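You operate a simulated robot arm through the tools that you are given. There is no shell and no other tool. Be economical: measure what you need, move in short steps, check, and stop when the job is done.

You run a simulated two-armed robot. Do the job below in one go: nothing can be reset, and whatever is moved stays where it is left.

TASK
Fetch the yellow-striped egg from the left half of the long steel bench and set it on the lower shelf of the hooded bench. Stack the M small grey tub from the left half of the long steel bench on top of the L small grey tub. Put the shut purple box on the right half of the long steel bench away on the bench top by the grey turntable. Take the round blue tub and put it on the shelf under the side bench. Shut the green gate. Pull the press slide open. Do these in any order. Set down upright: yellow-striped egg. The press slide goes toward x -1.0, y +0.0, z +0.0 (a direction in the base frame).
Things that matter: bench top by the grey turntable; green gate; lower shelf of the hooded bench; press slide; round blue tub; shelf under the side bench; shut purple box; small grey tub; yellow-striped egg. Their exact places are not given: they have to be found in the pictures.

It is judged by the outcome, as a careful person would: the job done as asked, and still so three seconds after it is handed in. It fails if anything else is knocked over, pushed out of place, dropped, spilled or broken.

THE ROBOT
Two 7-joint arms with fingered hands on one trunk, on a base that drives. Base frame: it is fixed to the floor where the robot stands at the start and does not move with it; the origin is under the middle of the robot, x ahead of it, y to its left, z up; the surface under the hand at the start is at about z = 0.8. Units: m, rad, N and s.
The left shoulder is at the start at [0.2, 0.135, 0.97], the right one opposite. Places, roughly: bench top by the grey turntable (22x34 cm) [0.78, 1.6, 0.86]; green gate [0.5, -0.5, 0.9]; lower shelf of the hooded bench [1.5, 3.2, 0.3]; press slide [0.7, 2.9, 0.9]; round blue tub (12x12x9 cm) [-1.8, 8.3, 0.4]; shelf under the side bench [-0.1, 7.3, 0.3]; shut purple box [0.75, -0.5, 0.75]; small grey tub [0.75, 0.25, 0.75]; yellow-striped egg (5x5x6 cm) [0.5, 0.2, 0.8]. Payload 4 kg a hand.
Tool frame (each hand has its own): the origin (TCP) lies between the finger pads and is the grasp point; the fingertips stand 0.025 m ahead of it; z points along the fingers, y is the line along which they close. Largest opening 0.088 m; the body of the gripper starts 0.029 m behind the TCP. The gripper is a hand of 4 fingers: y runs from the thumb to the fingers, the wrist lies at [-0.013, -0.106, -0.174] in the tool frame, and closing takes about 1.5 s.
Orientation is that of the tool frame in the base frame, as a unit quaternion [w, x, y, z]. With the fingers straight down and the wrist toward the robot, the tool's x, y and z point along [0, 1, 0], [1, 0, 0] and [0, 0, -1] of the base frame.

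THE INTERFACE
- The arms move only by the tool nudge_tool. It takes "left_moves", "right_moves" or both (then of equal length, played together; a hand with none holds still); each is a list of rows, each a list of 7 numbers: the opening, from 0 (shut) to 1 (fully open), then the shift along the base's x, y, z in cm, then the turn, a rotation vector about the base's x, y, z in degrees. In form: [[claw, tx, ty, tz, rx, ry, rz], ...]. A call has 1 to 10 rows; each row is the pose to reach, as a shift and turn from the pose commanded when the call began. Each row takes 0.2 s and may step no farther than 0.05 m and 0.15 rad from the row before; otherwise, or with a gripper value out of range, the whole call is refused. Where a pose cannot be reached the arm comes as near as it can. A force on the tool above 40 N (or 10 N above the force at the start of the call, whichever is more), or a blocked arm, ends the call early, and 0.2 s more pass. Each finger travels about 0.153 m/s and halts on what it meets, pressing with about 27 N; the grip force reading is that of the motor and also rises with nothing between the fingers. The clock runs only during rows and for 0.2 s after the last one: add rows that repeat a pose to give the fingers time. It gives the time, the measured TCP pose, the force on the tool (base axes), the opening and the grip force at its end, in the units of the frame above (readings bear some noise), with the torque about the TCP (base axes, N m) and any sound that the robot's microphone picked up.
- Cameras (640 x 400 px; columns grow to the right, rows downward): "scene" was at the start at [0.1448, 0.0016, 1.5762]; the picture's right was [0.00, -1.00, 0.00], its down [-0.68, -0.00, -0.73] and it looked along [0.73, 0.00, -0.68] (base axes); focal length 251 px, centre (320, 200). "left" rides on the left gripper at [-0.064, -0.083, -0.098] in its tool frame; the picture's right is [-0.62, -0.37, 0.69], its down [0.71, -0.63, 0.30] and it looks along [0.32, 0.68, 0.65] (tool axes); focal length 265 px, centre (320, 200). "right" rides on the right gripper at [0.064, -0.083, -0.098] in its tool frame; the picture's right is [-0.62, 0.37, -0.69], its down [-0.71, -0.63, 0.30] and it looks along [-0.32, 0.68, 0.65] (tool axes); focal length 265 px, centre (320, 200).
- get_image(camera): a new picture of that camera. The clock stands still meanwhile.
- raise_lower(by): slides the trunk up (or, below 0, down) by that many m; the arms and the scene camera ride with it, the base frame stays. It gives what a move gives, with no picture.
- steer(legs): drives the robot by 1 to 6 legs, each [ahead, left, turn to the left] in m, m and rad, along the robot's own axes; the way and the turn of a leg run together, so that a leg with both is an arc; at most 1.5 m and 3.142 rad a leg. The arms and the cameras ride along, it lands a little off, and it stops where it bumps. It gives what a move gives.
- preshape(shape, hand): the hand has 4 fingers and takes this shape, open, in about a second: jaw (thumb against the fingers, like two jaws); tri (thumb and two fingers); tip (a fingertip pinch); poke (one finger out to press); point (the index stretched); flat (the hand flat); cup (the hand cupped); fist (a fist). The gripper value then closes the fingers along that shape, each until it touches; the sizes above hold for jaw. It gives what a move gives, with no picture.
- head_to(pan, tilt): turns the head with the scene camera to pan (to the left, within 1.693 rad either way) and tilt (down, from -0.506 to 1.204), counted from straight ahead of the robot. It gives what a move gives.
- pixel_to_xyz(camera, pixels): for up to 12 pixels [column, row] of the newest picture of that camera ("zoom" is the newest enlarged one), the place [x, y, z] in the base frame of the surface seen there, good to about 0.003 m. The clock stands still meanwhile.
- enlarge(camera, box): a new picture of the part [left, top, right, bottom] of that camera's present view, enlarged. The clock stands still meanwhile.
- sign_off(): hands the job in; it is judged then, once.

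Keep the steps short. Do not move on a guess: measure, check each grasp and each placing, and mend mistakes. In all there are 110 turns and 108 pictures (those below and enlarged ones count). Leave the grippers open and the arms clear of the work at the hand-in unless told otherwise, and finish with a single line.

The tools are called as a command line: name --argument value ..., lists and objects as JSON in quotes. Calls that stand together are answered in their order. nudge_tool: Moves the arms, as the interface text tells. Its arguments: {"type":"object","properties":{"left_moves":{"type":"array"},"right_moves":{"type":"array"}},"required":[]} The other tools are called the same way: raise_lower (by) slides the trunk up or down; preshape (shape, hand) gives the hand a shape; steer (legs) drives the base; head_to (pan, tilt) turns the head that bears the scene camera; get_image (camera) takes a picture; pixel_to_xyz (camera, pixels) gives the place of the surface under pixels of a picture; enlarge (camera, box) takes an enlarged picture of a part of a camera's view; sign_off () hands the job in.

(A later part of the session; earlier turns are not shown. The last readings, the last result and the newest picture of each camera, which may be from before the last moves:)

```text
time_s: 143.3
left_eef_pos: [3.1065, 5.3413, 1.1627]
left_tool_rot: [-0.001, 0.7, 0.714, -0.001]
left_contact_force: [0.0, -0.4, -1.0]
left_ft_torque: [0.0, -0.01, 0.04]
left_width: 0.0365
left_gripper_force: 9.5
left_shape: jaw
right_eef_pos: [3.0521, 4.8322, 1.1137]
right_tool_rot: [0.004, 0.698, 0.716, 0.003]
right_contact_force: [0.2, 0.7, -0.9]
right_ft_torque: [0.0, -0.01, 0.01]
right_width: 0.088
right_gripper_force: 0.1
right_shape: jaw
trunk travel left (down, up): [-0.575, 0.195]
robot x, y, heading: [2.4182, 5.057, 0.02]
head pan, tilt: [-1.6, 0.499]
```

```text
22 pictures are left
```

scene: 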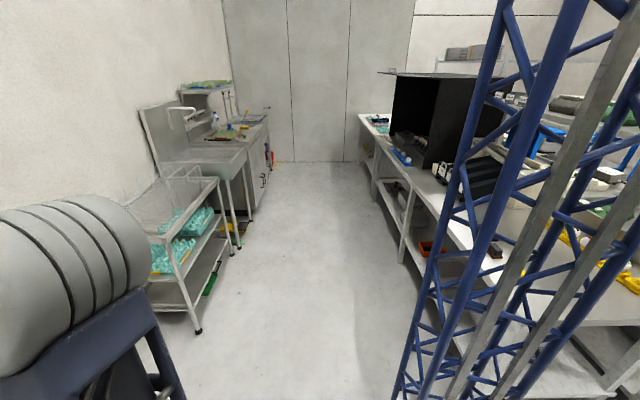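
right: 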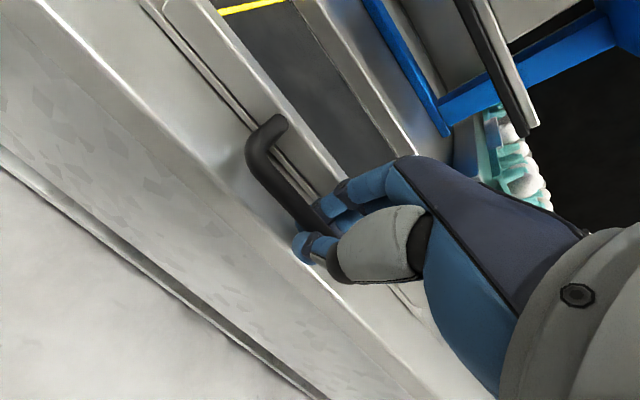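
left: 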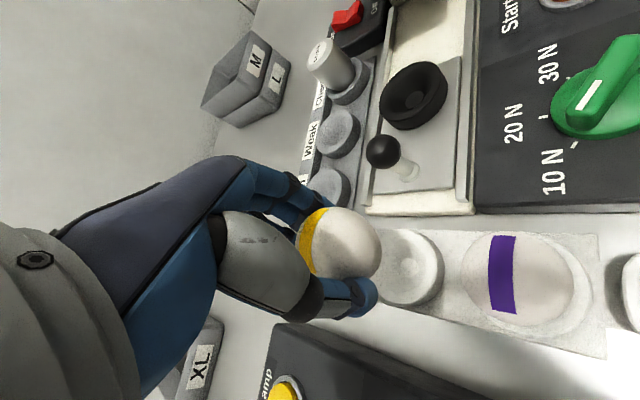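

I see the aisle with the hooded bench (black hood) on the right behind a blue truss. I measure the aisle's borders and the lower shelf.

pixel_to_xyz --camera "scene" --pixels '[[198, 330], [402, 262], [410, 390], [375, 200], [390, 195], [405, 215], [430, 250], [405, 160], [440, 200], [432, 300], [362, 118], [240, 245]]'

enlarge --camera "scene" --box '[340, 100, 520, 320]'

```text
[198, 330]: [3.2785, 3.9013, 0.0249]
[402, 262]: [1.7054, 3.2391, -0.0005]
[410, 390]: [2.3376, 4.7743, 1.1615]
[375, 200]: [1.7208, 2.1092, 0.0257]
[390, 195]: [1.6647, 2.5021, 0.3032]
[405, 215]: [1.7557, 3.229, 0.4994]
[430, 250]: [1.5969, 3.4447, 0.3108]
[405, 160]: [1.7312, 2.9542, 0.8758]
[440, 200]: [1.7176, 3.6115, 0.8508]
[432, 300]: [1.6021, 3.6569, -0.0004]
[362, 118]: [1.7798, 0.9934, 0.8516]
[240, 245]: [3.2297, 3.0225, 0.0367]
```

```text
1.82 times, centred on (430, 210) of scene
```

zoom: 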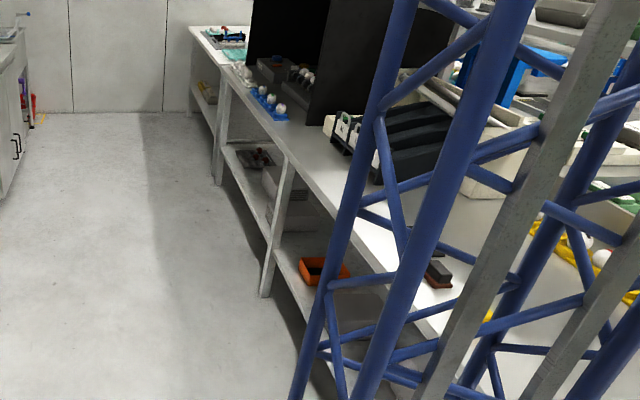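

That blue lattice is my own right arm. Bench front x≈1.75, lower shelf z≈0.305. I turn left by π here, then slide along the aisle to y≈3.5 and look at the shelf.

steer --legs '[[0, 0, 1.56], [0, 0, 1.56], [-0.12, 0, 0], [0, 1.3, 0], [0, 0.28, 0]]'

head_to --pan 0.35 --tilt 0.9

get_image --camera "scene"

```text
time_s: 159.7
left_eef_pos: [1.7848, 3.2259, 1.1629]
left_tool_rot: [0.001, -0.699, 0.715, 0.0]
left_contact_force: [0.0, -0.3, 0.0]
left_ft_torque: [0.0, -0.01, 0.01]
left_width: 0.0357
left_gripper_force: 9.3
left_shape: jaw
right_eef_pos: [1.8602, 3.7301, 1.1144]
right_tool_rot: [-0.003, -0.702, 0.712, 0.004]
right_contact_force: [0.1, 0.5, 0.2]
right_ft_torque: [0.03, -0.01, 0.02]
right_width: 0.0879
right_gripper_force: 0.0
right_shape: jaw
trunk travel left (down, up): [-0.575, 0.195]
robot x, y, heading: [2.4835, 3.4787, 3.118]
head pan, tilt: [-1.6, 0.499]
```

```text
time_s: 161.6
left_eef_pos: [1.784, 3.2249, 1.1625]
left_tool_rot: [0.002, -0.699, 0.715, -0.001]
left_contact_force: [-0.6, -0.2, -0.8]
left_ft_torque: [-0.01, 0.0, 0.02]
left_width: 0.0361
left_gripper_force: 8.9
left_shape: jaw
right_eef_pos: [1.8607, 3.7305, 1.1151]
right_tool_rot: [-0.003, -0.701, 0.713, 0.004]
right_contact_force: [-0.6, -0.6, -0.5]
right_ft_torque: [-0.01, 0.04, 0.03]
right_width: 0.0879
right_gripper_force: 0.0
right_shape: jaw
trunk travel left (down, up): [-0.575, 0.195]
robot x, y, heading: [2.4882, 3.4783, 3.114]
head pan, tilt: [0.351, 0.901]
```

```text
20 pictures are left
```

scene: 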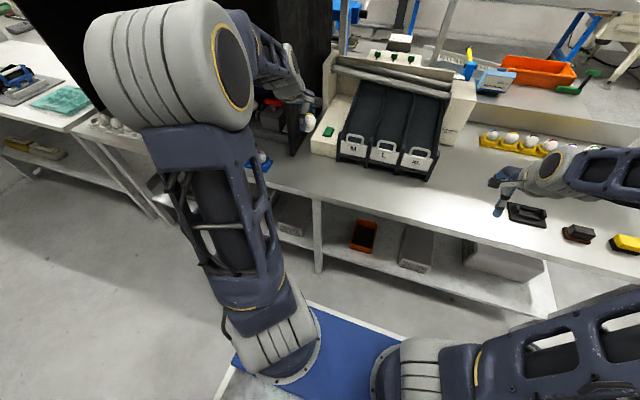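

The shelf is under the bench top; I back off 0.15 m so the hands clear the bench edge, then lower the trunk 0.5 m and look under.

steer --legs '[[-0.18, 0, 0.025]]'

raise_lower --by -0.5

head_to --pan 0.15 --tilt 0.6

get_image --camera "scene"

```text
time_s: 163.2
left_eef_pos: [1.9706, 3.2075, 1.1629]
left_tool_rot: [0.001, -0.707, 0.707, 0.0]
left_contact_force: [1.4, 0.3, -0.2]
left_ft_torque: [-0.01, -0.03, 0.02]
left_width: 0.0359
left_gripper_force: 9.3
left_shape: jaw
right_eef_pos: [2.037, 3.7138, 1.1151]
right_tool_rot: [0.004, 0.71, -0.705, -0.003]
right_contact_force: [0.3, 0.7, -0.2]
right_ft_torque: [-0.01, -0.02, -0.03]
right_width: 0.0878
right_gripper_force: 0.0
right_shape: jaw
trunk travel left (down, up): [-0.575, 0.195]
robot x, y, heading: [2.6611, 3.4757, 3.134]
head pan, tilt: [0.351, 0.901]
```

```text
refused: -0.5 is not a number from -0.4 to 0.4
```

```text
time_s: 163.9
left_eef_pos: [1.9706, 3.2071, 1.1637]
left_tool_rot: [0.001, -0.706, 0.708, -0.001]
left_contact_force: [1.2, -0.3, -0.3]
left_ft_torque: [0.01, 0.01, 0.01]
left_width: 0.036
left_gripper_force: 9.1
left_shape: jaw
right_eef_pos: [2.036, 3.7139, 1.1152]
right_tool_rot: [0.004, 0.71, -0.705, -0.003]
right_contact_force: [0.7, 0.1, -0.5]
right_ft_torque: [-0.01, -0.01, 0.0]
right_width: 0.088
right_gripper_force: 0.0
right_shape: jaw
trunk travel left (down, up): [-0.575, 0.195]
robot x, y, heading: [2.6648, 3.4779, 3.142]
head pan, tilt: [0.15, 0.6]
```

```text
19 pictures are left
```

scene: 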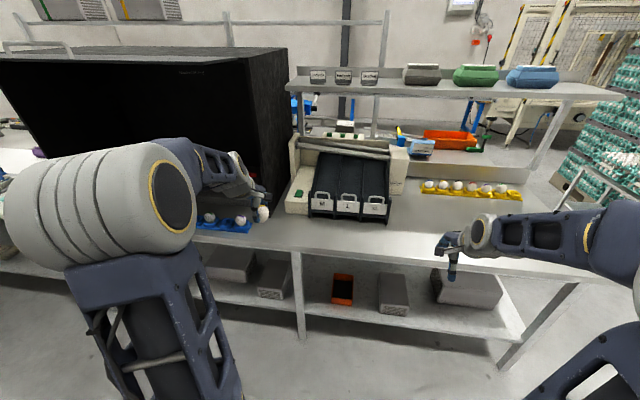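

The trunk limit is 0.4 per call; I lower in two steps and look.

raise_lower --by -0.4

raise_lower --by -0.12

get_image --camera "scene"

```text
time_s: 167.8
left_eef_pos: [1.9701, 3.2065, 0.7634]
left_tool_rot: [0.001, -0.706, 0.708, -0.001]
left_contact_force: [-0.3, 0.2, -0.7]
left_ft_torque: [0.01, -0.02, -0.02]
left_width: 0.0355
left_gripper_force: 8.8
left_shape: jaw
right_eef_pos: [2.0366, 3.7128, 0.715]
right_tool_rot: [0.004, 0.71, -0.704, -0.004]
right_contact_force: [-0.3, -0.5, -0.2]
right_ft_torque: [-0.02, 0.02, 0.0]
right_width: 0.088
right_gripper_force: 0.0
right_shape: jaw
trunk travel left (down, up): [-0.175, 0.595]
robot x, y, heading: [2.6667, 3.479, 3.138]
head pan, tilt: [0.15, 0.6]
```

```text
time_s: 169.3
left_eef_pos: [1.9717, 3.2067, 0.6436]
left_tool_rot: [0.001, -0.707, 0.707, -0.001]
left_contact_force: [0.1, -0.6, -0.6]
left_ft_torque: [0.0, 0.0, 0.01]
left_width: 0.0358
left_gripper_force: 9.0
left_shape: jaw
right_eef_pos: [2.0365, 3.7136, 0.5943]
right_tool_rot: [0.004, 0.709, -0.705, -0.003]
right_contact_force: [-0.2, -0.3, -0.2]
right_ft_torque: [-0.01, -0.04, 0.0]
right_width: 0.0882
right_gripper_force: 0.0
right_shape: jaw
trunk travel left (down, up): [-0.055, 0.715]
robot x, y, heading: [2.6638, 3.479, 3.134]
head pan, tilt: [0.15, 0.6]
```

```text
18 pictures are left
```

scene: 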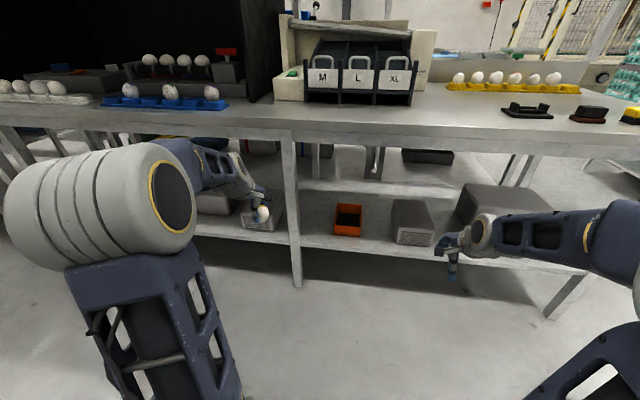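

I measure the shelf: free spots near (317,230) and (375,230), the bins, front edge, bench top underside.

pixel_to_xyz --camera "scene" --pixels '[[317, 235], [315, 215], [375, 235], [376, 215], [335, 233], [337, 208], [360, 234], [395, 240], [350, 252], [300, 138], [295, 200], [270, 228]]'

enlarge --camera "scene" --box '[200, 130, 460, 290]'

```text
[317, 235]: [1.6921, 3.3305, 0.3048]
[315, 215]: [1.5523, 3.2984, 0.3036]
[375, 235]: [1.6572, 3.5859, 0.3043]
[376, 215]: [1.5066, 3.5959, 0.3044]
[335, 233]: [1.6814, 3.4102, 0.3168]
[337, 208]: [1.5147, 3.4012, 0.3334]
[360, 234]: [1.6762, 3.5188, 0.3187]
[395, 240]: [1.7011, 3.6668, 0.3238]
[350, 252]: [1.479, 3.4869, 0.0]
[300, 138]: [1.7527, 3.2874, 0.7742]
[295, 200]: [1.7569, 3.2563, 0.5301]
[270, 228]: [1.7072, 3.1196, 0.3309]
```

```text
2.46 times, centred on (330, 210) of scene
```

zoom: 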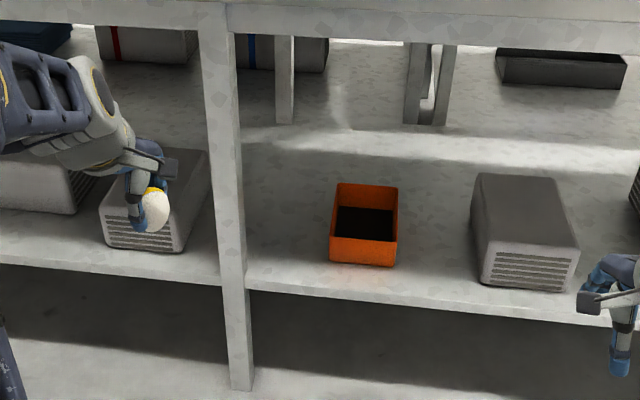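

Shelf z 0.304. The slot between the orange bin (y≤3.52) and the grey box (y≥3.64) at x≈1.62 is free and away from the leg. I slide so the left hand lines up with y≈3.58, draw the right hand back, and lower the egg to z≈0.45.

steer --legs '[[0, -0.375, 0]]'

nudge_tool --left_moves '[[0.25, 0, 0, -4, 0, 0, 0], [0.25, 0, 0, -8, 0, 0, 0], [0.25, 0, 0, -12, 0, 0, 0], [0.25, 0, 0, -16, 0, 0, 0], [0.25, 0, 0, -19, 0, 0, 0]]' --right_moves '[[1, 2, 0, 0, 0, 0, 0], [1, 4, 0, 0, 0, 0, 0], [1, 6, 0, 0, 0, 0, 0], [1, 8, 0, 0, 0, 0, 0], [1, 8, 0, 0, 0, 0, 0]]'

get_image --camera "scene"

```text
time_s: 171.7
left_eef_pos: [1.9721, 3.5869, 0.6423]
left_tool_rot: [0.0, -0.707, 0.707, -0.001]
left_contact_force: [-0.9, 0.2, -0.3]
left_ft_torque: [0.0, 0.02, 0.01]
left_width: 0.0355
left_gripper_force: 8.9
left_shape: jaw
right_eef_pos: [2.0359, 4.0953, 0.5941]
right_tool_rot: [0.004, 0.71, -0.704, -0.004]
right_contact_force: [-0.1, -0.7, 0.2]
right_ft_torque: [-0.01, -0.01, -0.01]
right_width: 0.088
right_gripper_force: 0.1
right_shape: jaw
trunk travel left (down, up): [-0.055, 0.715]
robot x, y, heading: [2.6651, 3.8545, 3.139]
head pan, tilt: [0.15, 0.6]
```

```text
time_s: 172.9
left_eef_pos: [1.9722, 3.5882, 0.453]
left_tool_rot: [-0.001, 0.707, -0.707, 0.001]
left_contact_force: [0.6, -0.1, -0.9]
left_ft_torque: [-0.01, -0.04, -0.01]
left_width: 0.0359
left_gripper_force: 9.0
left_shape: jaw
right_eef_pos: [2.1165, 4.0947, 0.5931]
right_tool_rot: [0.004, 0.71, -0.704, -0.004]
right_contact_force: [-0.7, 0.7, -0.6]
right_ft_torque: [-0.02, 0.02, -0.01]
right_width: 0.0877
right_gripper_force: 0.1
right_shape: jaw
trunk travel left (down, up): [-0.055, 0.715]
robot x, y, heading: [2.6661, 3.8612, 3.142]
head pan, tilt: [0.15, 0.6]
```

```text
16 pictures are left
```

scene: 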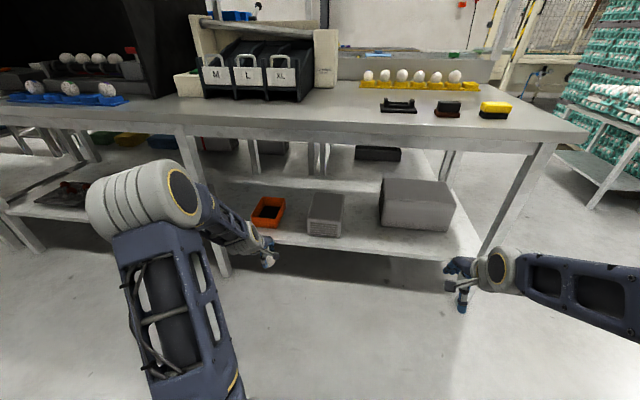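

Lane is clear. I drive forward 0.28 m and look through the left camera.

steer --legs '[[0.28, 0, 0]]'

get_image --camera "left"

```text
time_s: 174.9
left_eef_pos: [1.6855, 3.5909, 0.4529]
left_tool_rot: [0.001, -0.706, 0.708, 0.0]
left_contact_force: [-0.5, 0.3, -1.1]
left_ft_torque: [-0.03, 0.01, -0.02]
left_width: 0.0355
left_gripper_force: 8.7
left_shape: jaw
right_eef_pos: [1.8312, 4.0984, 0.5938]
right_tool_rot: [0.004, 0.708, -0.706, -0.005]
right_contact_force: [0.1, 0.3, 0.7]
right_ft_torque: [0.04, 0.0, 0.03]
right_width: 0.088
right_gripper_force: 0.1
right_shape: jaw
trunk travel left (down, up): [-0.055, 0.715]
robot x, y, heading: [2.3774, 3.8594, 3.138]
head pan, tilt: [0.15, 0.6]
```

```text
15 pictures are left
```

left: 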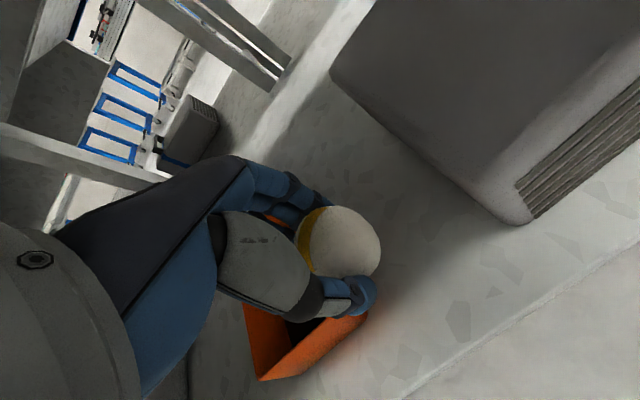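

I measure the bin's near side, the grey box's corner and the shelf under the hand.

pixel_to_xyz --camera "left" --pixels '[[362, 316], [330, 330], [524, 222], [340, 90], [430, 200], [400, 260], [380, 190], [300, 365], [450, 350]]'

```text
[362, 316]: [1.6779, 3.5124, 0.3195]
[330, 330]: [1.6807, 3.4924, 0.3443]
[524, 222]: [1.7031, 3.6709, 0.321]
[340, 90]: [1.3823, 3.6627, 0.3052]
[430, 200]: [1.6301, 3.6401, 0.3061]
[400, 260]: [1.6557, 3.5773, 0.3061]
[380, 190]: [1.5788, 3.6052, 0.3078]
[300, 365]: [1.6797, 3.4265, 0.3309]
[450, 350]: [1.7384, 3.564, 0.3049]
```

Slot is y 3.515–3.665; the hand at 3.591 is centred. I move in 5.5 cm and lower to about 1 cm above the shelf.

nudge_tool --left_moves '[[0.25, -3, 0, 0, 0, 0, 0], [0.25, -5.5, 0, 0, 0, 0, 0], [0.25, -5.5, 0, -3, 0, 0, 0], [0.25, -5.5, 0, -6, 0, 0, 0], [0.25, -5.5, 0, -8, 0, 0, 0], [0.25, -5.5, 0, -9, 0, 0, 0], [0.25, -5.5, 0, -9, 0, 0, 0]]'

enlarge --camera "scene" --box '[200, 150, 380, 290]'

```text
time_s: 176.5
left_eef_pos: [1.6311, 3.5899, 0.3622]
left_tool_rot: [0.0, -0.706, 0.709, 0.0]
left_contact_force: [-0.4, 0.1, -0.8]
left_ft_torque: [0.01, 0.01, -0.01]
left_width: 0.0357
left_gripper_force: 8.6
left_shape: jaw
right_eef_pos: [1.8328, 4.0971, 0.5939]
right_tool_rot: [0.004, 0.709, -0.705, -0.004]
right_contact_force: [-0.2, 0.0, 0.4]
right_ft_torque: [0.04, -0.01, 0.02]
right_width: 0.0882
right_gripper_force: 0.0
right_shape: jaw
trunk travel left (down, up): [-0.055, 0.715]
robot x, y, heading: [2.3792, 3.8582, 3.137]
head pan, tilt: [0.15, 0.6]
```

```text
2.86 times, centred on (290, 220) of scene
```

zoom: 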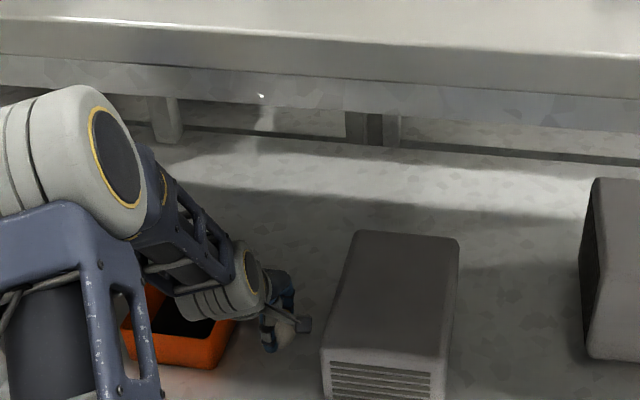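

Now slow small steps to touch.

nudge_tool --left_moves '[[0.25, 0, 0, -0.4, 0, 0, 0], [0.25, 0, 0, -0.7, 0, 0, 0], [0.25, 0, 0, -0.9, 0, 0, 0], [0.25, 0, 0, -1.0, 0, 0, 0], [0.25, 0, 0, -1.0, 0, 0, 0]]'

get_image --camera "left"

```text
time_s: 177.7
left_eef_pos: [1.6312, 3.5908, 0.353]
left_tool_rot: [0.001, -0.707, 0.708, -0.001]
left_contact_force: [0.5, -1.0, 0.1]
left_ft_torque: [0.0, -0.04, 0.02]
left_width: 0.0357
left_gripper_force: 9.2
left_shape: jaw
right_eef_pos: [1.8315, 4.0971, 0.5939]
right_tool_rot: [0.003, 0.709, -0.705, -0.004]
right_contact_force: [-0.1, -0.4, -0.4]
right_ft_torque: [0.05, -0.01, 0.02]
right_width: 0.0878
right_gripper_force: 0.1
right_shape: jaw
trunk travel left (down, up): [-0.055, 0.715]
robot x, y, heading: [2.3786, 3.8588, 3.137]
head pan, tilt: [0.15, 0.6]
```

```text
13 pictures are left
```

left: 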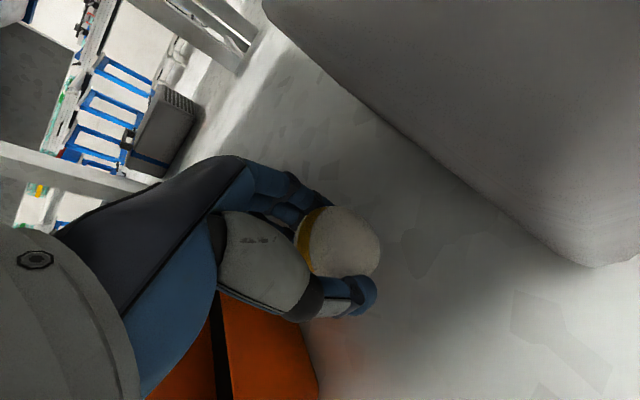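

No clear contact yet. I go down in millimetre steps.

nudge_tool --left_moves '[[0.25, 0, 0, -0.1, 0, 0, 0], [0.25, 0, 0, -0.2, 0, 0, 0], [0.25, 0, 0, -0.2, 0, 0, 0]]'

```text
time_s: 178.5
left_eef_pos: [1.6297, 3.5909, 0.3524]
left_tool_rot: [0.001, -0.706, 0.708, 0.0]
left_contact_force: [1.2, -0.6, 7.4]
left_ft_torque: [-0.03, -0.03, 0.03]
left_width: 0.036
left_gripper_force: 8.8
left_shape: jaw
right_eef_pos: [1.8327, 4.0977, 0.5946]
right_tool_rot: [0.004, 0.709, -0.705, -0.004]
right_contact_force: [0.2, 0.2, -0.2]
right_ft_torque: [0.02, -0.01, 0.02]
right_width: 0.0879
right_gripper_force: 0.0
right_shape: jaw
trunk travel left (down, up): [-0.055, 0.715]
robot x, y, heading: [2.3795, 3.8571, 3.139]
head pan, tilt: [0.15, 0.6]
```

Contact: 7.4 N up. I ease 1 mm and open slowly, then check that the egg stands.

nudge_tool --left_moves '[[0.25, 0, 0, 0.1, 0, 0, 0], [0.38, 0, 0, 0.1, 0, 0, 0], [0.45, 0, 0, 0.1, 0, 0, 0], [0.52, 0, 0, 0.1, 0, 0, 0], [0.65, 0, 0, 0.1, 0, 0, 0], [0.85, 0, 0, 0.1, 0, 0, 0], [0.85, 0, 0, 0.1, 0, 0, 0]]'

get_image --camera "left"

```text
time_s: 180.1
left_eef_pos: [1.6315, 3.5896, 0.3512]
left_tool_rot: [0.0, -0.706, 0.708, -0.001]
left_contact_force: [-0.3, 1.4, -0.6]
left_ft_torque: [0.03, 0.02, 0.02]
left_width: 0.0744
left_gripper_force: 0.2
left_shape: jaw
right_eef_pos: [1.832, 4.0983, 0.5939]
right_tool_rot: [0.003, 0.709, -0.705, -0.005]
right_contact_force: [-0.1, -0.2, 0.0]
right_ft_torque: [0.03, -0.01, 0.02]
right_width: 0.0879
right_gripper_force: 0.0
right_shape: jaw
trunk travel left (down, up): [-0.055, 0.715]
robot x, y, heading: [2.3838, 3.8576, 3.136]
head pan, tilt: [0.15, 0.6]
```

```text
12 pictures are left
```

left: 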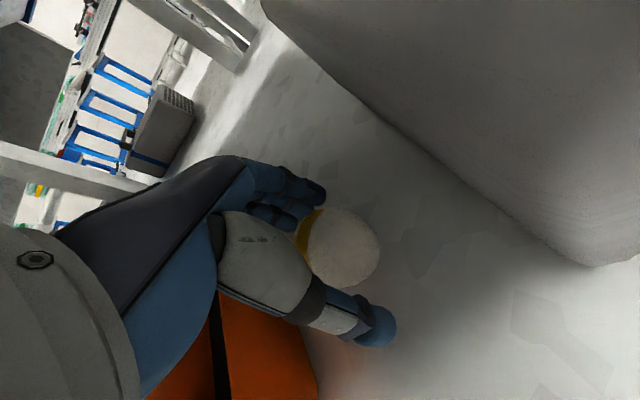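

The egg stands by itself, upright. I lift straight up 13 cm, then draw back out.

nudge_tool --left_moves '[[0.85, 0, 0, 2, 0, 0, 0], [0.85, 0, 0, 5, 0, 0, 0], [0.85, 0, 0, 8, 0, 0, 0], [0.85, 0, 0, 11, 0, 0, 0], [0.85, 0, 0, 13, 0, 0, 0], [0.85, 4, 0, 13, 0, 0, 0], [0.85, 7, 0, 13, 0, 0, 0]]'

steer --legs '[[-0.3, 0, 0]]'

enlarge --camera "scene" --box '[200, 150, 420, 300]'

```text
time_s: 181.7
left_eef_pos: [1.7011, 3.5902, 0.4827]
left_tool_rot: [0.0, -0.706, 0.709, -0.001]
left_contact_force: [-0.4, -0.3, 0.0]
left_ft_torque: [0.0, -0.02, 0.01]
left_width: 0.0743
left_gripper_force: 0.0
left_shape: jaw
right_eef_pos: [1.8323, 4.0974, 0.5927]
right_tool_rot: [0.004, 0.709, -0.705, -0.003]
right_contact_force: [0.1, 0.0, 0.1]
right_ft_torque: [0.02, -0.03, 0.01]
right_width: 0.0882
right_gripper_force: 0.0
right_shape: jaw
trunk travel left (down, up): [-0.055, 0.715]
robot x, y, heading: [2.3799, 3.8597, 3.135]
head pan, tilt: [0.15, 0.6]
```

```text
time_s: 183.7
left_eef_pos: [2.0038, 3.5863, 0.482]
left_tool_rot: [-0.001, 0.707, -0.707, 0.0]
left_contact_force: [-0.8, -0.2, 0.3]
left_ft_torque: [-0.01, 0.01, -0.02]
left_width: 0.0745
left_gripper_force: 0.0
left_shape: jaw
right_eef_pos: [2.1348, 4.0935, 0.5934]
right_tool_rot: [0.003, 0.71, -0.704, -0.004]
right_contact_force: [0.1, 0.5, -0.3]
right_ft_torque: [-0.02, 0.0, 0.0]
right_width: 0.0877
right_gripper_force: 0.1
right_shape: jaw
trunk travel left (down, up): [-0.055, 0.715]
robot x, y, heading: [2.6796, 3.8526, 3.138]
head pan, tilt: [0.15, 0.6]
```

```text
2.67 times, centred on (310, 225) of scene
```

zoom: 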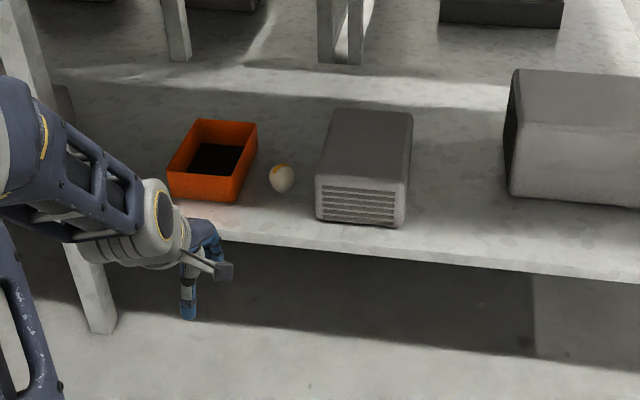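

The egg stands upright on the lower shelf. I raise the trunk, go back round the bench end to x≈-0.7, y≈5.05, and look toward the tub.

raise_lower --by 0.4

steer --legs '[[0, -1.2, 0], [1.5, 0, 0], [1.5, 0, 0], [0.3, 0, 0]]'

head_to --pan -1.1 --tilt 0.4

get_image --camera "scene"

```text
time_s: 187.6
left_eef_pos: [2.004, 3.586, 0.882]
left_tool_rot: [0.001, -0.707, 0.707, 0.0]
left_contact_force: [-0.4, 0.3, 0.1]
left_ft_torque: [0.0, 0.02, -0.01]
left_width: 0.0746
left_gripper_force: 0.0
left_shape: jaw
right_eef_pos: [2.1358, 4.0936, 0.9939]
right_tool_rot: [0.003, 0.71, -0.704, -0.005]
right_contact_force: [-0.7, 0.6, -0.7]
right_ft_torque: [-0.02, -0.03, 0.0]
right_width: 0.0878
right_gripper_force: 0.1
right_shape: jaw
trunk travel left (down, up): [-0.455, 0.315]
robot x, y, heading: [2.6847, 3.8562, 3.138]
head pan, tilt: [0.15, 0.6]
```

```text
time_s: 209.4
left_eef_pos: [-1.3217, 4.8168, 0.8816]
left_tool_rot: [0.0, -0.705, 0.709, 0.0]
left_contact_force: [0.1, 0.3, 0.7]
left_ft_torque: [0.01, 0.01, 0.0]
left_width: 0.0745
left_gripper_force: 0.1
left_shape: jaw
right_eef_pos: [-1.1876, 5.3251, 0.9938]
right_tool_rot: [0.003, 0.708, -0.706, -0.005]
right_contact_force: [0.3, -0.6, -0.3]
right_ft_torque: [-0.04, 0.01, -0.01]
right_width: 0.0878
right_gripper_force: 0.0
right_shape: jaw
trunk travel left (down, up): [-0.455, 0.315]
robot x, y, heading: [-0.6356, 5.0814, 3.133]
head pan, tilt: [0.15, 0.6]
```

```text
time_s: 210.8
left_eef_pos: [-1.3221, 4.8189, 0.8811]
left_tool_rot: [0.001, -0.705, 0.709, -0.001]
left_contact_force: [0.4, -0.8, -0.9]
left_ft_torque: [0.0, -0.04, -0.02]
left_width: 0.0744
left_gripper_force: 0.0
left_shape: jaw
right_eef_pos: [-1.1882, 5.3256, 0.9938]
right_tool_rot: [0.004, 0.708, -0.706, -0.004]
right_contact_force: [-0.6, -1.2, -0.1]
right_ft_torque: [-0.02, 0.01, 0.02]
right_width: 0.088
right_gripper_force: 0.1
right_shape: jaw
trunk travel left (down, up): [-0.455, 0.315]
robot x, y, heading: [-0.6402, 5.0816, 3.138]
head pan, tilt: [-1.1, 0.4]
```

```text
10 pictures are left
```

scene: 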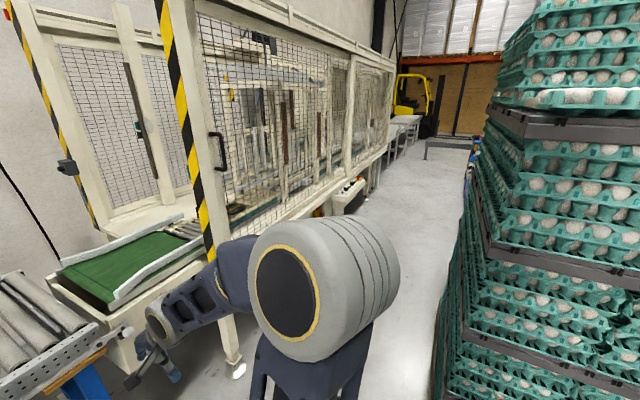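

A corridor runs along +y between the caged machine and the egg pallet. I measure its sides.

pixel_to_xyz --camera "scene" --pixels '[[237, 368], [440, 380], [465, 190], [350, 200], [400, 140], [440, 145], [372, 180], [410, 220], [345, 190], [170, 385], [395, 125], [470, 170]]'

```text
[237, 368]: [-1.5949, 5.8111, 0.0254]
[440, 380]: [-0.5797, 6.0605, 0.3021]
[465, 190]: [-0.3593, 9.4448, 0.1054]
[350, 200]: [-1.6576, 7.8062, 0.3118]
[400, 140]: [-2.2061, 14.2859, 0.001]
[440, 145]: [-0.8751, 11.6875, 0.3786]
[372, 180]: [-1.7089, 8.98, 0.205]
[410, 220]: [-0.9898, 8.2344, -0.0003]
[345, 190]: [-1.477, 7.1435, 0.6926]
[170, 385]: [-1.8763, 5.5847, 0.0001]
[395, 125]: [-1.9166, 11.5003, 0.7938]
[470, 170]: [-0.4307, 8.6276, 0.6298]
```

I check how wide my own arm stands, to see if I fit the 0.95 m corridor.

pixel_to_xyz --camera "scene" --pixels '[[395, 270], [345, 225], [320, 280], [270, 260], [380, 330], [470, 330], [455, 270], [560, 330], [190, 300], [360, 185], [330, 210], [220, 130]]'

```text
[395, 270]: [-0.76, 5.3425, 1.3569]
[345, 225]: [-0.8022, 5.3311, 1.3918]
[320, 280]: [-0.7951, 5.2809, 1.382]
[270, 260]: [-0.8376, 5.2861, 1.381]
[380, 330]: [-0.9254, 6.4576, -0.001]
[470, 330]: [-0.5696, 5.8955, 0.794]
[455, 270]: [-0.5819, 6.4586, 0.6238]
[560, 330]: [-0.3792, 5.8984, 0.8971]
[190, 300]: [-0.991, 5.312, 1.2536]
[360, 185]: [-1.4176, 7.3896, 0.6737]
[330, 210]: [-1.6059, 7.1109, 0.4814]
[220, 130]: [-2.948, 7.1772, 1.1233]
```

I fit with about 0.2 m to spare either side at x≈-1.03. I step back from the pallet, turn right to face +y, centre in the corridor, and drive in.

steer --legs '[[0, 0.3, 0], [0, 0, -1.567], [0, 0.39, 0], [1.5, 0, 0], [0.8, 0, 0]]'

head_to --pan 0.55 --tilt 0.6

get_image --camera "scene"

```text
time_s: 229.9
left_eef_pos: [-1.3328, 7.7994, 0.8824]
left_tool_rot: [0.0, -0.011, 1.0, -0.002]
left_contact_force: [-0.5, 0.1, -0.4]
left_ft_torque: [0.01, 0.01, 0.0]
left_width: 0.0746
left_gripper_force: 0.0
left_shape: jaw
right_eef_pos: [-0.8221, 7.6779, 0.9929]
right_tool_rot: [0.001, -0.016, 1.0, 0.005]
right_contact_force: [0.0, -0.4, -0.5]
right_ft_torque: [-0.01, 0.01, 0.0]
right_width: 0.0877
right_gripper_force: 0.1
right_shape: jaw
trunk travel left (down, up): [-0.455, 0.315]
robot x, y, heading: [-1.0476, 7.1246, 1.593]
head pan, tilt: [-1.1, 0.4]
```

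```text
time_s: 231.6
left_eef_pos: [-1.332, 7.7982, 0.8837]
left_tool_rot: [0.0, -0.012, 1.0, -0.001]
left_contact_force: [-0.9, 0.0, -0.1]
left_ft_torque: [0.03, 0.0, 0.04]
left_width: 0.0749
left_gripper_force: 0.1
left_shape: jaw
right_eef_pos: [-0.8208, 7.6787, 0.9926]
right_tool_rot: [0.001, -0.016, 1.0, 0.004]
right_contact_force: [0.8, -0.6, -0.7]
right_ft_torque: [0.0, 0.0, -0.01]
right_width: 0.088
right_gripper_force: 0.0
right_shape: jaw
trunk travel left (down, up): [-0.455, 0.315]
robot x, y, heading: [-1.0472, 7.1227, 1.595]
head pan, tilt: [0.55, 0.6]
```

```text
9 pictures are left
```

scene: 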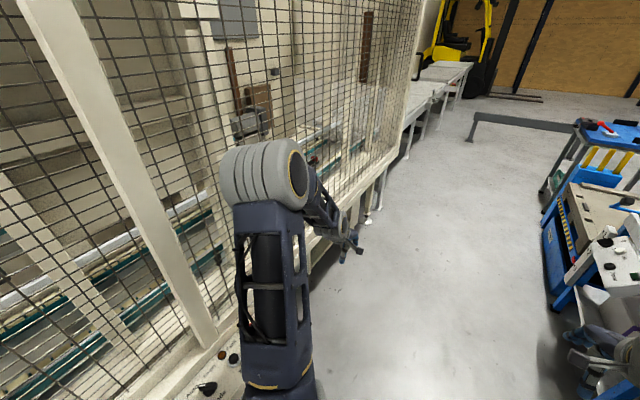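

The tub should be low behind the cage's lower frame. I measure free space on the right and low areas on the left.

pixel_to_xyz --camera "scene" --pixels '[[545, 280], [560, 330], [370, 215], [340, 245], [380, 195], [355, 225], [470, 130], [545, 230], [320, 270], [410, 130], [620, 330], [365, 190]]'

enlarge --camera "scene" --box '[290, 140, 430, 280]'

```text
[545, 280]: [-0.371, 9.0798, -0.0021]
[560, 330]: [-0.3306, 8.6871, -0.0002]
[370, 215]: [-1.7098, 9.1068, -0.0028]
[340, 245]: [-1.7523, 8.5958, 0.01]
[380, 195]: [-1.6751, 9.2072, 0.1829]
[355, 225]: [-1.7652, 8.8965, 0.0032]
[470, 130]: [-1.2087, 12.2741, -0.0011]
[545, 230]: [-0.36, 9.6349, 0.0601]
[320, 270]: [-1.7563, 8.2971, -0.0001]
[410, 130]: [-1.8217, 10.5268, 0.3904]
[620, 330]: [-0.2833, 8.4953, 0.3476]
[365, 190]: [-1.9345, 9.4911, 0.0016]
```

```text
2.86 times, centred on (360, 210) of scene
```

zoom: 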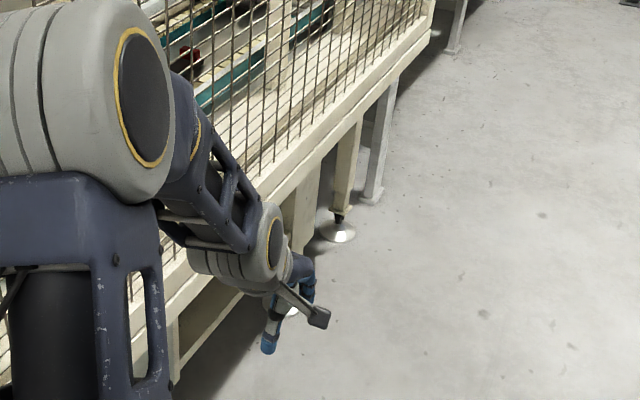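

There is 1.2 m between cage (x -1.6) and carts (x -0.37). I retract the left hand, advance to y≈8.2, shift right, turn left to face the machine, lower the trunk and look under the skirt.

nudge_tool --left_moves '[[0.85, 0, -3, 3, 0, 0, 0], [0.85, 0, -6, 6, 0, 0, 0], [0.85, 0, -9, 9, 0, 0, 0], [1, 0, -10, 11, 0, 0, 0]]'

steer --legs '[[1.1, -0.1, 0], [0, -0.13, 0], [0, 0, 1.545]]'

raise_lower --by -0.4

head_to --pan 0.0 --tilt 0.6

get_image --camera "scene"

```text
time_s: 232.6
left_eef_pos: [-1.3315, 7.6996, 0.9918]
left_tool_rot: [-0.001, -0.011, 1.0, -0.002]
left_contact_force: [0.6, 0.7, 0.0]
left_ft_torque: [-0.03, -0.02, -0.01]
left_width: 0.0879
left_gripper_force: 0.2
left_shape: jaw
right_eef_pos: [-0.8219, 7.6794, 0.9935]
right_tool_rot: [0.001, -0.016, 1.0, 0.006]
right_contact_force: [0.4, -0.6, 0.4]
right_ft_torque: [0.0, 0.01, 0.0]
right_width: 0.0879
right_gripper_force: 0.0
right_shape: jaw
trunk travel left (down, up): [-0.455, 0.315]
robot x, y, heading: [-1.0456, 7.1285, 1.594]
head pan, tilt: [0.55, 0.6]
```

```text
time_s: 242.9
left_eef_pos: [-1.4229, 7.9788, 0.991]
left_tool_rot: [0.001, -0.701, 0.713, 0.0]
left_contact_force: [-0.2, 0.1, 0.4]
left_ft_torque: [-0.02, -0.02, 0.01]
left_width: 0.0877
left_gripper_force: 0.1
left_shape: jaw
right_eef_pos: [-1.3811, 8.4882, 0.9927]
right_tool_rot: [-0.003, -0.704, 0.711, 0.004]
right_contact_force: [0.2, 0.0, -0.2]
right_ft_torque: [0.01, 0.03, -0.01]
right_width: 0.0879
right_gripper_force: 0.0
right_shape: jaw
trunk travel left (down, up): [-0.455, 0.315]
robot x, y, heading: [-0.8348, 8.2391, 3.125]
head pan, tilt: [0.55, 0.6]
```

```text
time_s: 246.7
left_eef_pos: [-1.422, 7.9797, 0.5922]
left_tool_rot: [0.001, -0.701, 0.713, 0.0]
left_contact_force: [0.4, -0.2, 0.7]
left_ft_torque: [0.01, 0.0, 0.04]
left_width: 0.0878
left_gripper_force: 0.0
left_shape: jaw
right_eef_pos: [-1.3818, 8.4881, 0.5936]
right_tool_rot: [-0.003, -0.704, 0.71, 0.005]
right_contact_force: [0.3, 0.1, 1.8]
right_ft_torque: [0.01, 0.01, 0.01]
right_width: 0.0879
right_gripper_force: 0.0
right_shape: jaw
trunk travel left (down, up): [-0.055, 0.715]
robot x, y, heading: [-0.8372, 8.2435, 3.124]
head pan, tilt: [0.55, 0.6]
```

```text
time_s: 247.7
left_eef_pos: [-1.4205, 7.9798, 0.5919]
left_tool_rot: [0.001, -0.701, 0.713, -0.001]
left_contact_force: [0.1, -0.1, 0.2]
left_ft_torque: [-0.02, 0.01, 0.04]
left_width: 0.0876
left_gripper_force: 0.0
left_shape: jaw
right_eef_pos: [-1.3807, 8.4881, 0.5931]
right_tool_rot: [-0.003, -0.704, 0.71, 0.004]
right_contact_force: [-0.5, -1.0, 0.3]
right_ft_torque: [-0.02, 0.01, 0.05]
right_width: 0.0876
right_gripper_force: 0.1
right_shape: jaw
trunk travel left (down, up): [-0.055, 0.715]
robot x, y, heading: [-0.8389, 8.2413, 3.12]
head pan, tilt: [0.0, 0.6]
```

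```text
7 pictures are left
```

scene: 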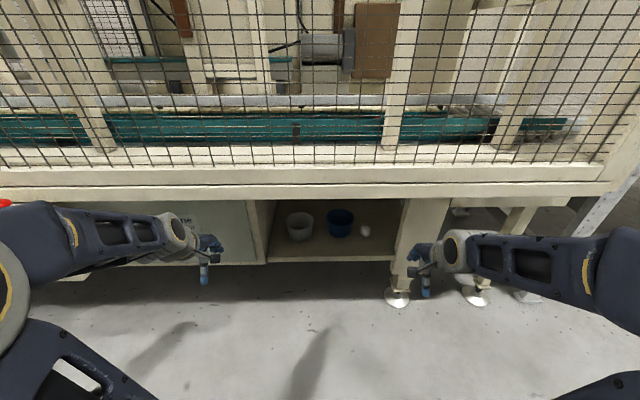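

The round blue tub is in the low bay at (340,222), between a white tub and an egg. I measure it.

pixel_to_xyz --camera "scene" --pixels '[[340, 236], [328, 222], [353, 222], [340, 212], [340, 230], [316, 225], [300, 240], [365, 231], [340, 252], [335, 196], [268, 220], [400, 230]]'

enlarge --camera "scene" --box '[260, 180, 420, 280]'

```text
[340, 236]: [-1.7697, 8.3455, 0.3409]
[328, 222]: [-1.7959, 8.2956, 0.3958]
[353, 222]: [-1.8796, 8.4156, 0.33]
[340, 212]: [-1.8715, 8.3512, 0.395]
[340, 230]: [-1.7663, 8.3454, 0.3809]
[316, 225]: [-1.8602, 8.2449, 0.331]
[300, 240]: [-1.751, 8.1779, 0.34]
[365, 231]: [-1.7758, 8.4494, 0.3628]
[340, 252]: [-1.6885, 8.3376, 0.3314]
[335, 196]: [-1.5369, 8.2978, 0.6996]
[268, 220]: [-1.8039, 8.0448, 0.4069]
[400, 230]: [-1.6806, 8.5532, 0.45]
```

```text
4.00 times, centred on (340, 230) of scene
```

zoom: 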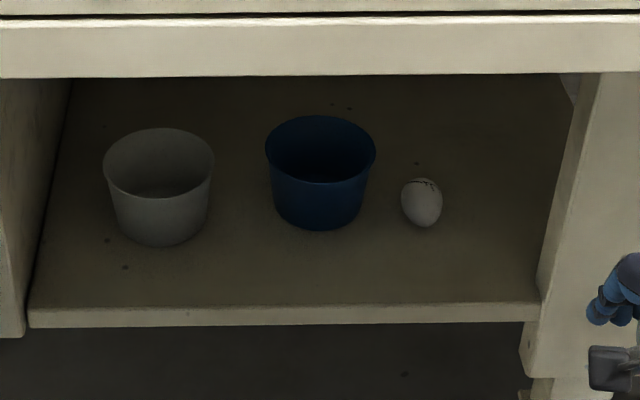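

Shelf z 0.331, tub centre ≈[-1.825,8.347], near wall x≈-1.765, rim z≈0.42, skirt bottom z≈0.69. I'll pinch the near wall with the right hand tilted 30° forward so the wrist stays low. First align: shift left 0.155 m, trunk down 5 cm, tilt and lower the hand.

steer --legs '[[0.03, 0.155, 0.018]]'

raise_lower --by -0.05

nudge_tool --right_moves '[[1, 0, 0, -2, 0, 6, 0], [1, 0, 0, -4, 0, 12, 0], [1, 0, 0, -6, 0, 18, 0], [1, 0, 0, -8, 0, 24, 0], [1, 0, 0, -9, 0, 30, 0], [1, 0, 0, -9, 0, 30, 0]]'

```text
time_s: 249.1
left_eef_pos: [-1.448, 7.8114, 0.5916]
left_tool_rot: [-0.001, 0.707, -0.707, 0.0]
left_contact_force: [-0.2, -0.2, 0.5]
left_ft_torque: [0.01, 0.0, 0.0]
left_width: 0.0877
left_gripper_force: 0.0
left_shape: jaw
right_eef_pos: [-1.4171, 8.3211, 0.5931]
right_tool_rot: [0.003, 0.711, -0.703, -0.003]
right_contact_force: [-0.6, 0.3, -0.5]
right_ft_torque: [-0.04, 0.0, 0.01]
right_width: 0.0877
right_gripper_force: 0.1
right_shape: jaw
trunk travel left (down, up): [-0.055, 0.715]
robot x, y, heading: [-0.8702, 8.0841, -3.142]
head pan, tilt: [0.0, 0.6]
```

```text
time_s: 250.0
left_eef_pos: [-1.4472, 7.8124, 0.5414]
left_tool_rot: [0.0, 0.708, -0.706, 0.001]
left_contact_force: [-0.1, 0.7, 0.6]
left_ft_torque: [-0.04, 0.01, 0.01]
left_width: 0.0879
left_gripper_force: 0.0
left_shape: jaw
right_eef_pos: [-1.4177, 8.3199, 0.5431]
right_tool_rot: [0.003, 0.711, -0.703, -0.004]
right_contact_force: [0.4, -0.1, 0.4]
right_ft_torque: [0.02, 0.0, -0.04]
right_width: 0.0882
right_gripper_force: 0.1
right_shape: jaw
trunk travel left (down, up): [-0.005, 0.765]
robot x, y, heading: [-0.865, 8.086, -3.141]
head pan, tilt: [0.0, 0.6]
```

```text
time_s: 251.4
left_eef_pos: [-1.447, 7.8116, 0.5421]
left_tool_rot: [-0.001, 0.707, -0.707, 0.001]
left_contact_force: [-0.3, 0.0, -0.3]
left_ft_torque: [0.01, -0.04, -0.02]
left_width: 0.0878
left_gripper_force: 0.1
left_shape: jaw
right_eef_pos: [-1.4689, 8.3574, 0.4541]
right_tool_rot: [0.186, 0.686, -0.678, -0.188]
right_contact_force: [0.1, -0.4, -0.3]
right_ft_torque: [-0.02, 0.02, -0.01]
right_width: 0.0877
right_gripper_force: 0.1
right_shape: jaw
right hand out of reach, approached as far as the arm can: row 2, 3, 4, 5, 6
trunk travel left (down, up): [-0.005, 0.765]
robot x, y, heading: [-0.8663, 8.0846, -3.136]
head pan, tilt: [0.0, 0.6]
```

It was too near the body for that tilt but ended close. Extending forward will bring it within reach; I go in to x≈-1.66 at z 0.453 and look.

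nudge_tool --right_moves '[[1, -4.5, 1.5, 0, 0, 0, 0], [1, -9, 2.7, 0, 0, 0, 0], [1, -13, 2.7, 0, 0, 0, 0], [1, -17, 2.7, 0, 0, 0, 0], [1, -21, 2.7, 0, 0, 0, 0], [1, -24, 2.7, 0, 0, 0, 0], [1, -24, 2.7, 0, 0, 0, 0]]'

get_image --camera "right"

```text
time_s: 253.0
left_eef_pos: [-1.4478, 7.8124, 0.5417]
left_tool_rot: [-0.001, 0.708, -0.706, 0.0]
left_contact_force: [1.2, -0.6, -0.3]
left_ft_torque: [-0.01, -0.04, 0.01]
left_width: 0.0876
left_gripper_force: 0.0
left_shape: jaw
right_eef_pos: [-1.7091, 8.3829, 0.4535]
right_tool_rot: [0.185, 0.686, -0.678, -0.188]
right_contact_force: [-0.5, -0.8, 0.1]
right_ft_torque: [0.03, -0.01, 0.02]
right_width: 0.0879
right_gripper_force: 0.0
right_shape: jaw
trunk travel left (down, up): [-0.005, 0.765]
robot x, y, heading: [-0.868, 8.0865, -3.146]
head pan, tilt: [0.0, 0.6]
```

```text
5 pictures are left
```

right: 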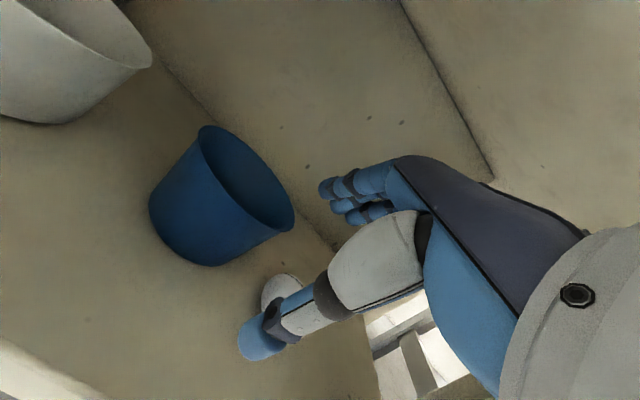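

I measure the tub's rim from here.

pixel_to_xyz --camera "right" --pixels '[[202, 130], [292, 224], [200, 165], [225, 205], [255, 228], [260, 155], [285, 190], [210, 263], [152, 205], [275, 283], [180, 240], [235, 240]]'

```text
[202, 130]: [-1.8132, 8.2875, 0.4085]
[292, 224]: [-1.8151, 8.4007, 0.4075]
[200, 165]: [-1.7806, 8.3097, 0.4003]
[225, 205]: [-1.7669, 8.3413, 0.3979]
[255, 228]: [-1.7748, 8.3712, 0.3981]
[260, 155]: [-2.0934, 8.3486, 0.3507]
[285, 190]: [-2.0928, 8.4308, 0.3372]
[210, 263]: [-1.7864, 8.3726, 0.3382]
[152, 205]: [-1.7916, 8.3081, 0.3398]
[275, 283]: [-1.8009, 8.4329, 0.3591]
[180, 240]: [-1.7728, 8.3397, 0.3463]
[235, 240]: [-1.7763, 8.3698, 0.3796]
```

Rim z≈0.41, near wall at [-1.765,8.344]. I align y, go over the wall, lower and close.

nudge_tool --right_moves '[[1, 0, -2.2, 0, 0, 0, 0], [1, 0, -4.3, 0, 0, 0, 0], [1, -3, -4.3, 0, 0, 0, 0], [1, -5.9, -4.3, 0, 0, 0, 0], [1, -5.9, -4.3, -2, 0, 0, 0], [1, -5.9, -4.3, -4, 0, 0, 0], [1, -5.9, -4.3, -5.3, 0, 0, 0], [1, -5.9, -4.3, -5.3, 0, 0, 0]]'

nudge_tool --right_moves '[[0.6, 0, 0, 0, 0, 0, 0], [0.3, 0, 0, 0, 0, 0, 0], [0, 0, 0, 0, 0, 0, 0], [0, 0, 0, 0, 0, 0, 0], [0, 0, 0, 0, 0, 0, 0], [0, 0, 0, 0, 0, 0, 0]]'

nudge_tool --right_moves '[[0, 0, 0, 0.5, 0, 0, 0], [0, 0, 0, 1.5, 0, 0, 0], [0, 0, 0, 2.5, 0, 0, 0], [0, 0, 0, 4, 0, 0, 0], [0, 0, 0, 4, 0, 0, 0]]'

get_image --camera "right"

```text
time_s: 254.8
left_eef_pos: [-1.4468, 7.8119, 0.5424]
left_tool_rot: [-0.001, 0.708, -0.706, 0.002]
left_contact_force: [0.1, 0.4, 0.2]
left_ft_torque: [-0.01, 0.03, 0.0]
left_width: 0.0877
left_gripper_force: 0.0
left_shape: jaw
right_eef_pos: [-1.7684, 8.3403, 0.4004]
right_tool_rot: [0.186, 0.686, -0.678, -0.187]
right_contact_force: [0.1, 0.8, -0.3]
right_ft_torque: [0.01, 0.0, 0.02]
right_width: 0.088
right_gripper_force: 0.1
right_shape: jaw
trunk travel left (down, up): [-0.005, 0.765]
robot x, y, heading: [-0.8692, 8.0857, -3.141]
head pan, tilt: [0.0, 0.6]
```

```text
time_s: 256.2
left_eef_pos: [-1.4471, 7.8118, 0.5416]
left_tool_rot: [-0.001, 0.708, -0.706, 0.001]
left_contact_force: [0.0, -0.6, -0.6]
left_ft_torque: [-0.01, 0.0, -0.01]
left_width: 0.0879
left_gripper_force: 0.1
left_shape: jaw
right_eef_pos: [-1.7677, 8.3399, 0.4021]
right_tool_rot: [0.185, 0.685, -0.679, -0.188]
right_contact_force: [0.6, 0.3, -1.0]
right_ft_torque: [0.0, -0.04, 0.01]
right_width: 0.0001
right_gripper_force: 27.0
right_shape: jaw
trunk travel left (down, up): [-0.005, 0.765]
robot x, y, heading: [-0.8665, 8.0848, -3.141]
head pan, tilt: [0.0, 0.6]
```

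```text
time_s: 257.4
left_eef_pos: [-1.4467, 7.8115, 0.5408]
left_tool_rot: [-0.001, 0.708, -0.706, 0.0]
left_contact_force: [0.1, 0.3, 0.1]
left_ft_torque: [0.01, 0.04, 0.02]
left_width: 0.0876
left_gripper_force: 0.1
left_shape: jaw
right_eef_pos: [-1.7687, 8.3403, 0.4407]
right_tool_rot: [0.185, 0.686, -0.678, -0.188]
right_contact_force: [0.1, -0.8, -0.1]
right_ft_torque: [-0.01, 0.01, -0.02]
right_width: 0.0003
right_gripper_force: 26.8
right_shape: jaw
trunk travel left (down, up): [-0.005, 0.765]
robot x, y, heading: [-0.8667, 8.0857, -3.139]
head pan, tilt: [0.0, 0.6]
```

```text
4 pictures are left
```

right: 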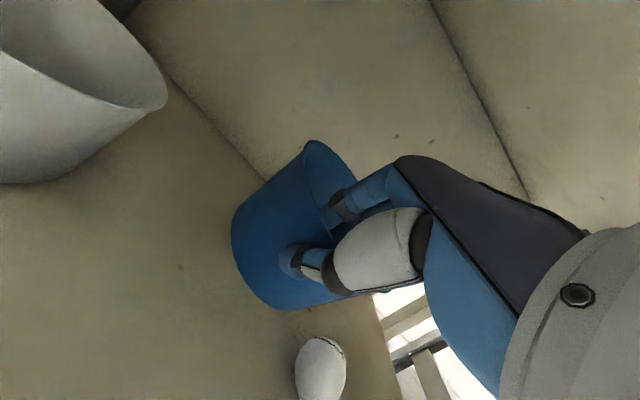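

The wall is pinched. I check whether the tub rose with the hand.

pixel_to_xyz --camera "right" --pixels '[[315, 143], [300, 165], [237, 230], [268, 303], [255, 285], [348, 165], [320, 215], [180, 268], [322, 340]]'

```text
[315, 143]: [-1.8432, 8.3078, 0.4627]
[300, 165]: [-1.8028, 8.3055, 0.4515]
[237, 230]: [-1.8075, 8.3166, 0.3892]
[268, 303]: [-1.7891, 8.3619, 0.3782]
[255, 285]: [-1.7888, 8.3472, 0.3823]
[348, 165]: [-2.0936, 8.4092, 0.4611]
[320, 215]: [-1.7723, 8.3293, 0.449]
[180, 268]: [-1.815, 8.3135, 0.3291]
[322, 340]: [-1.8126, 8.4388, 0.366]
```

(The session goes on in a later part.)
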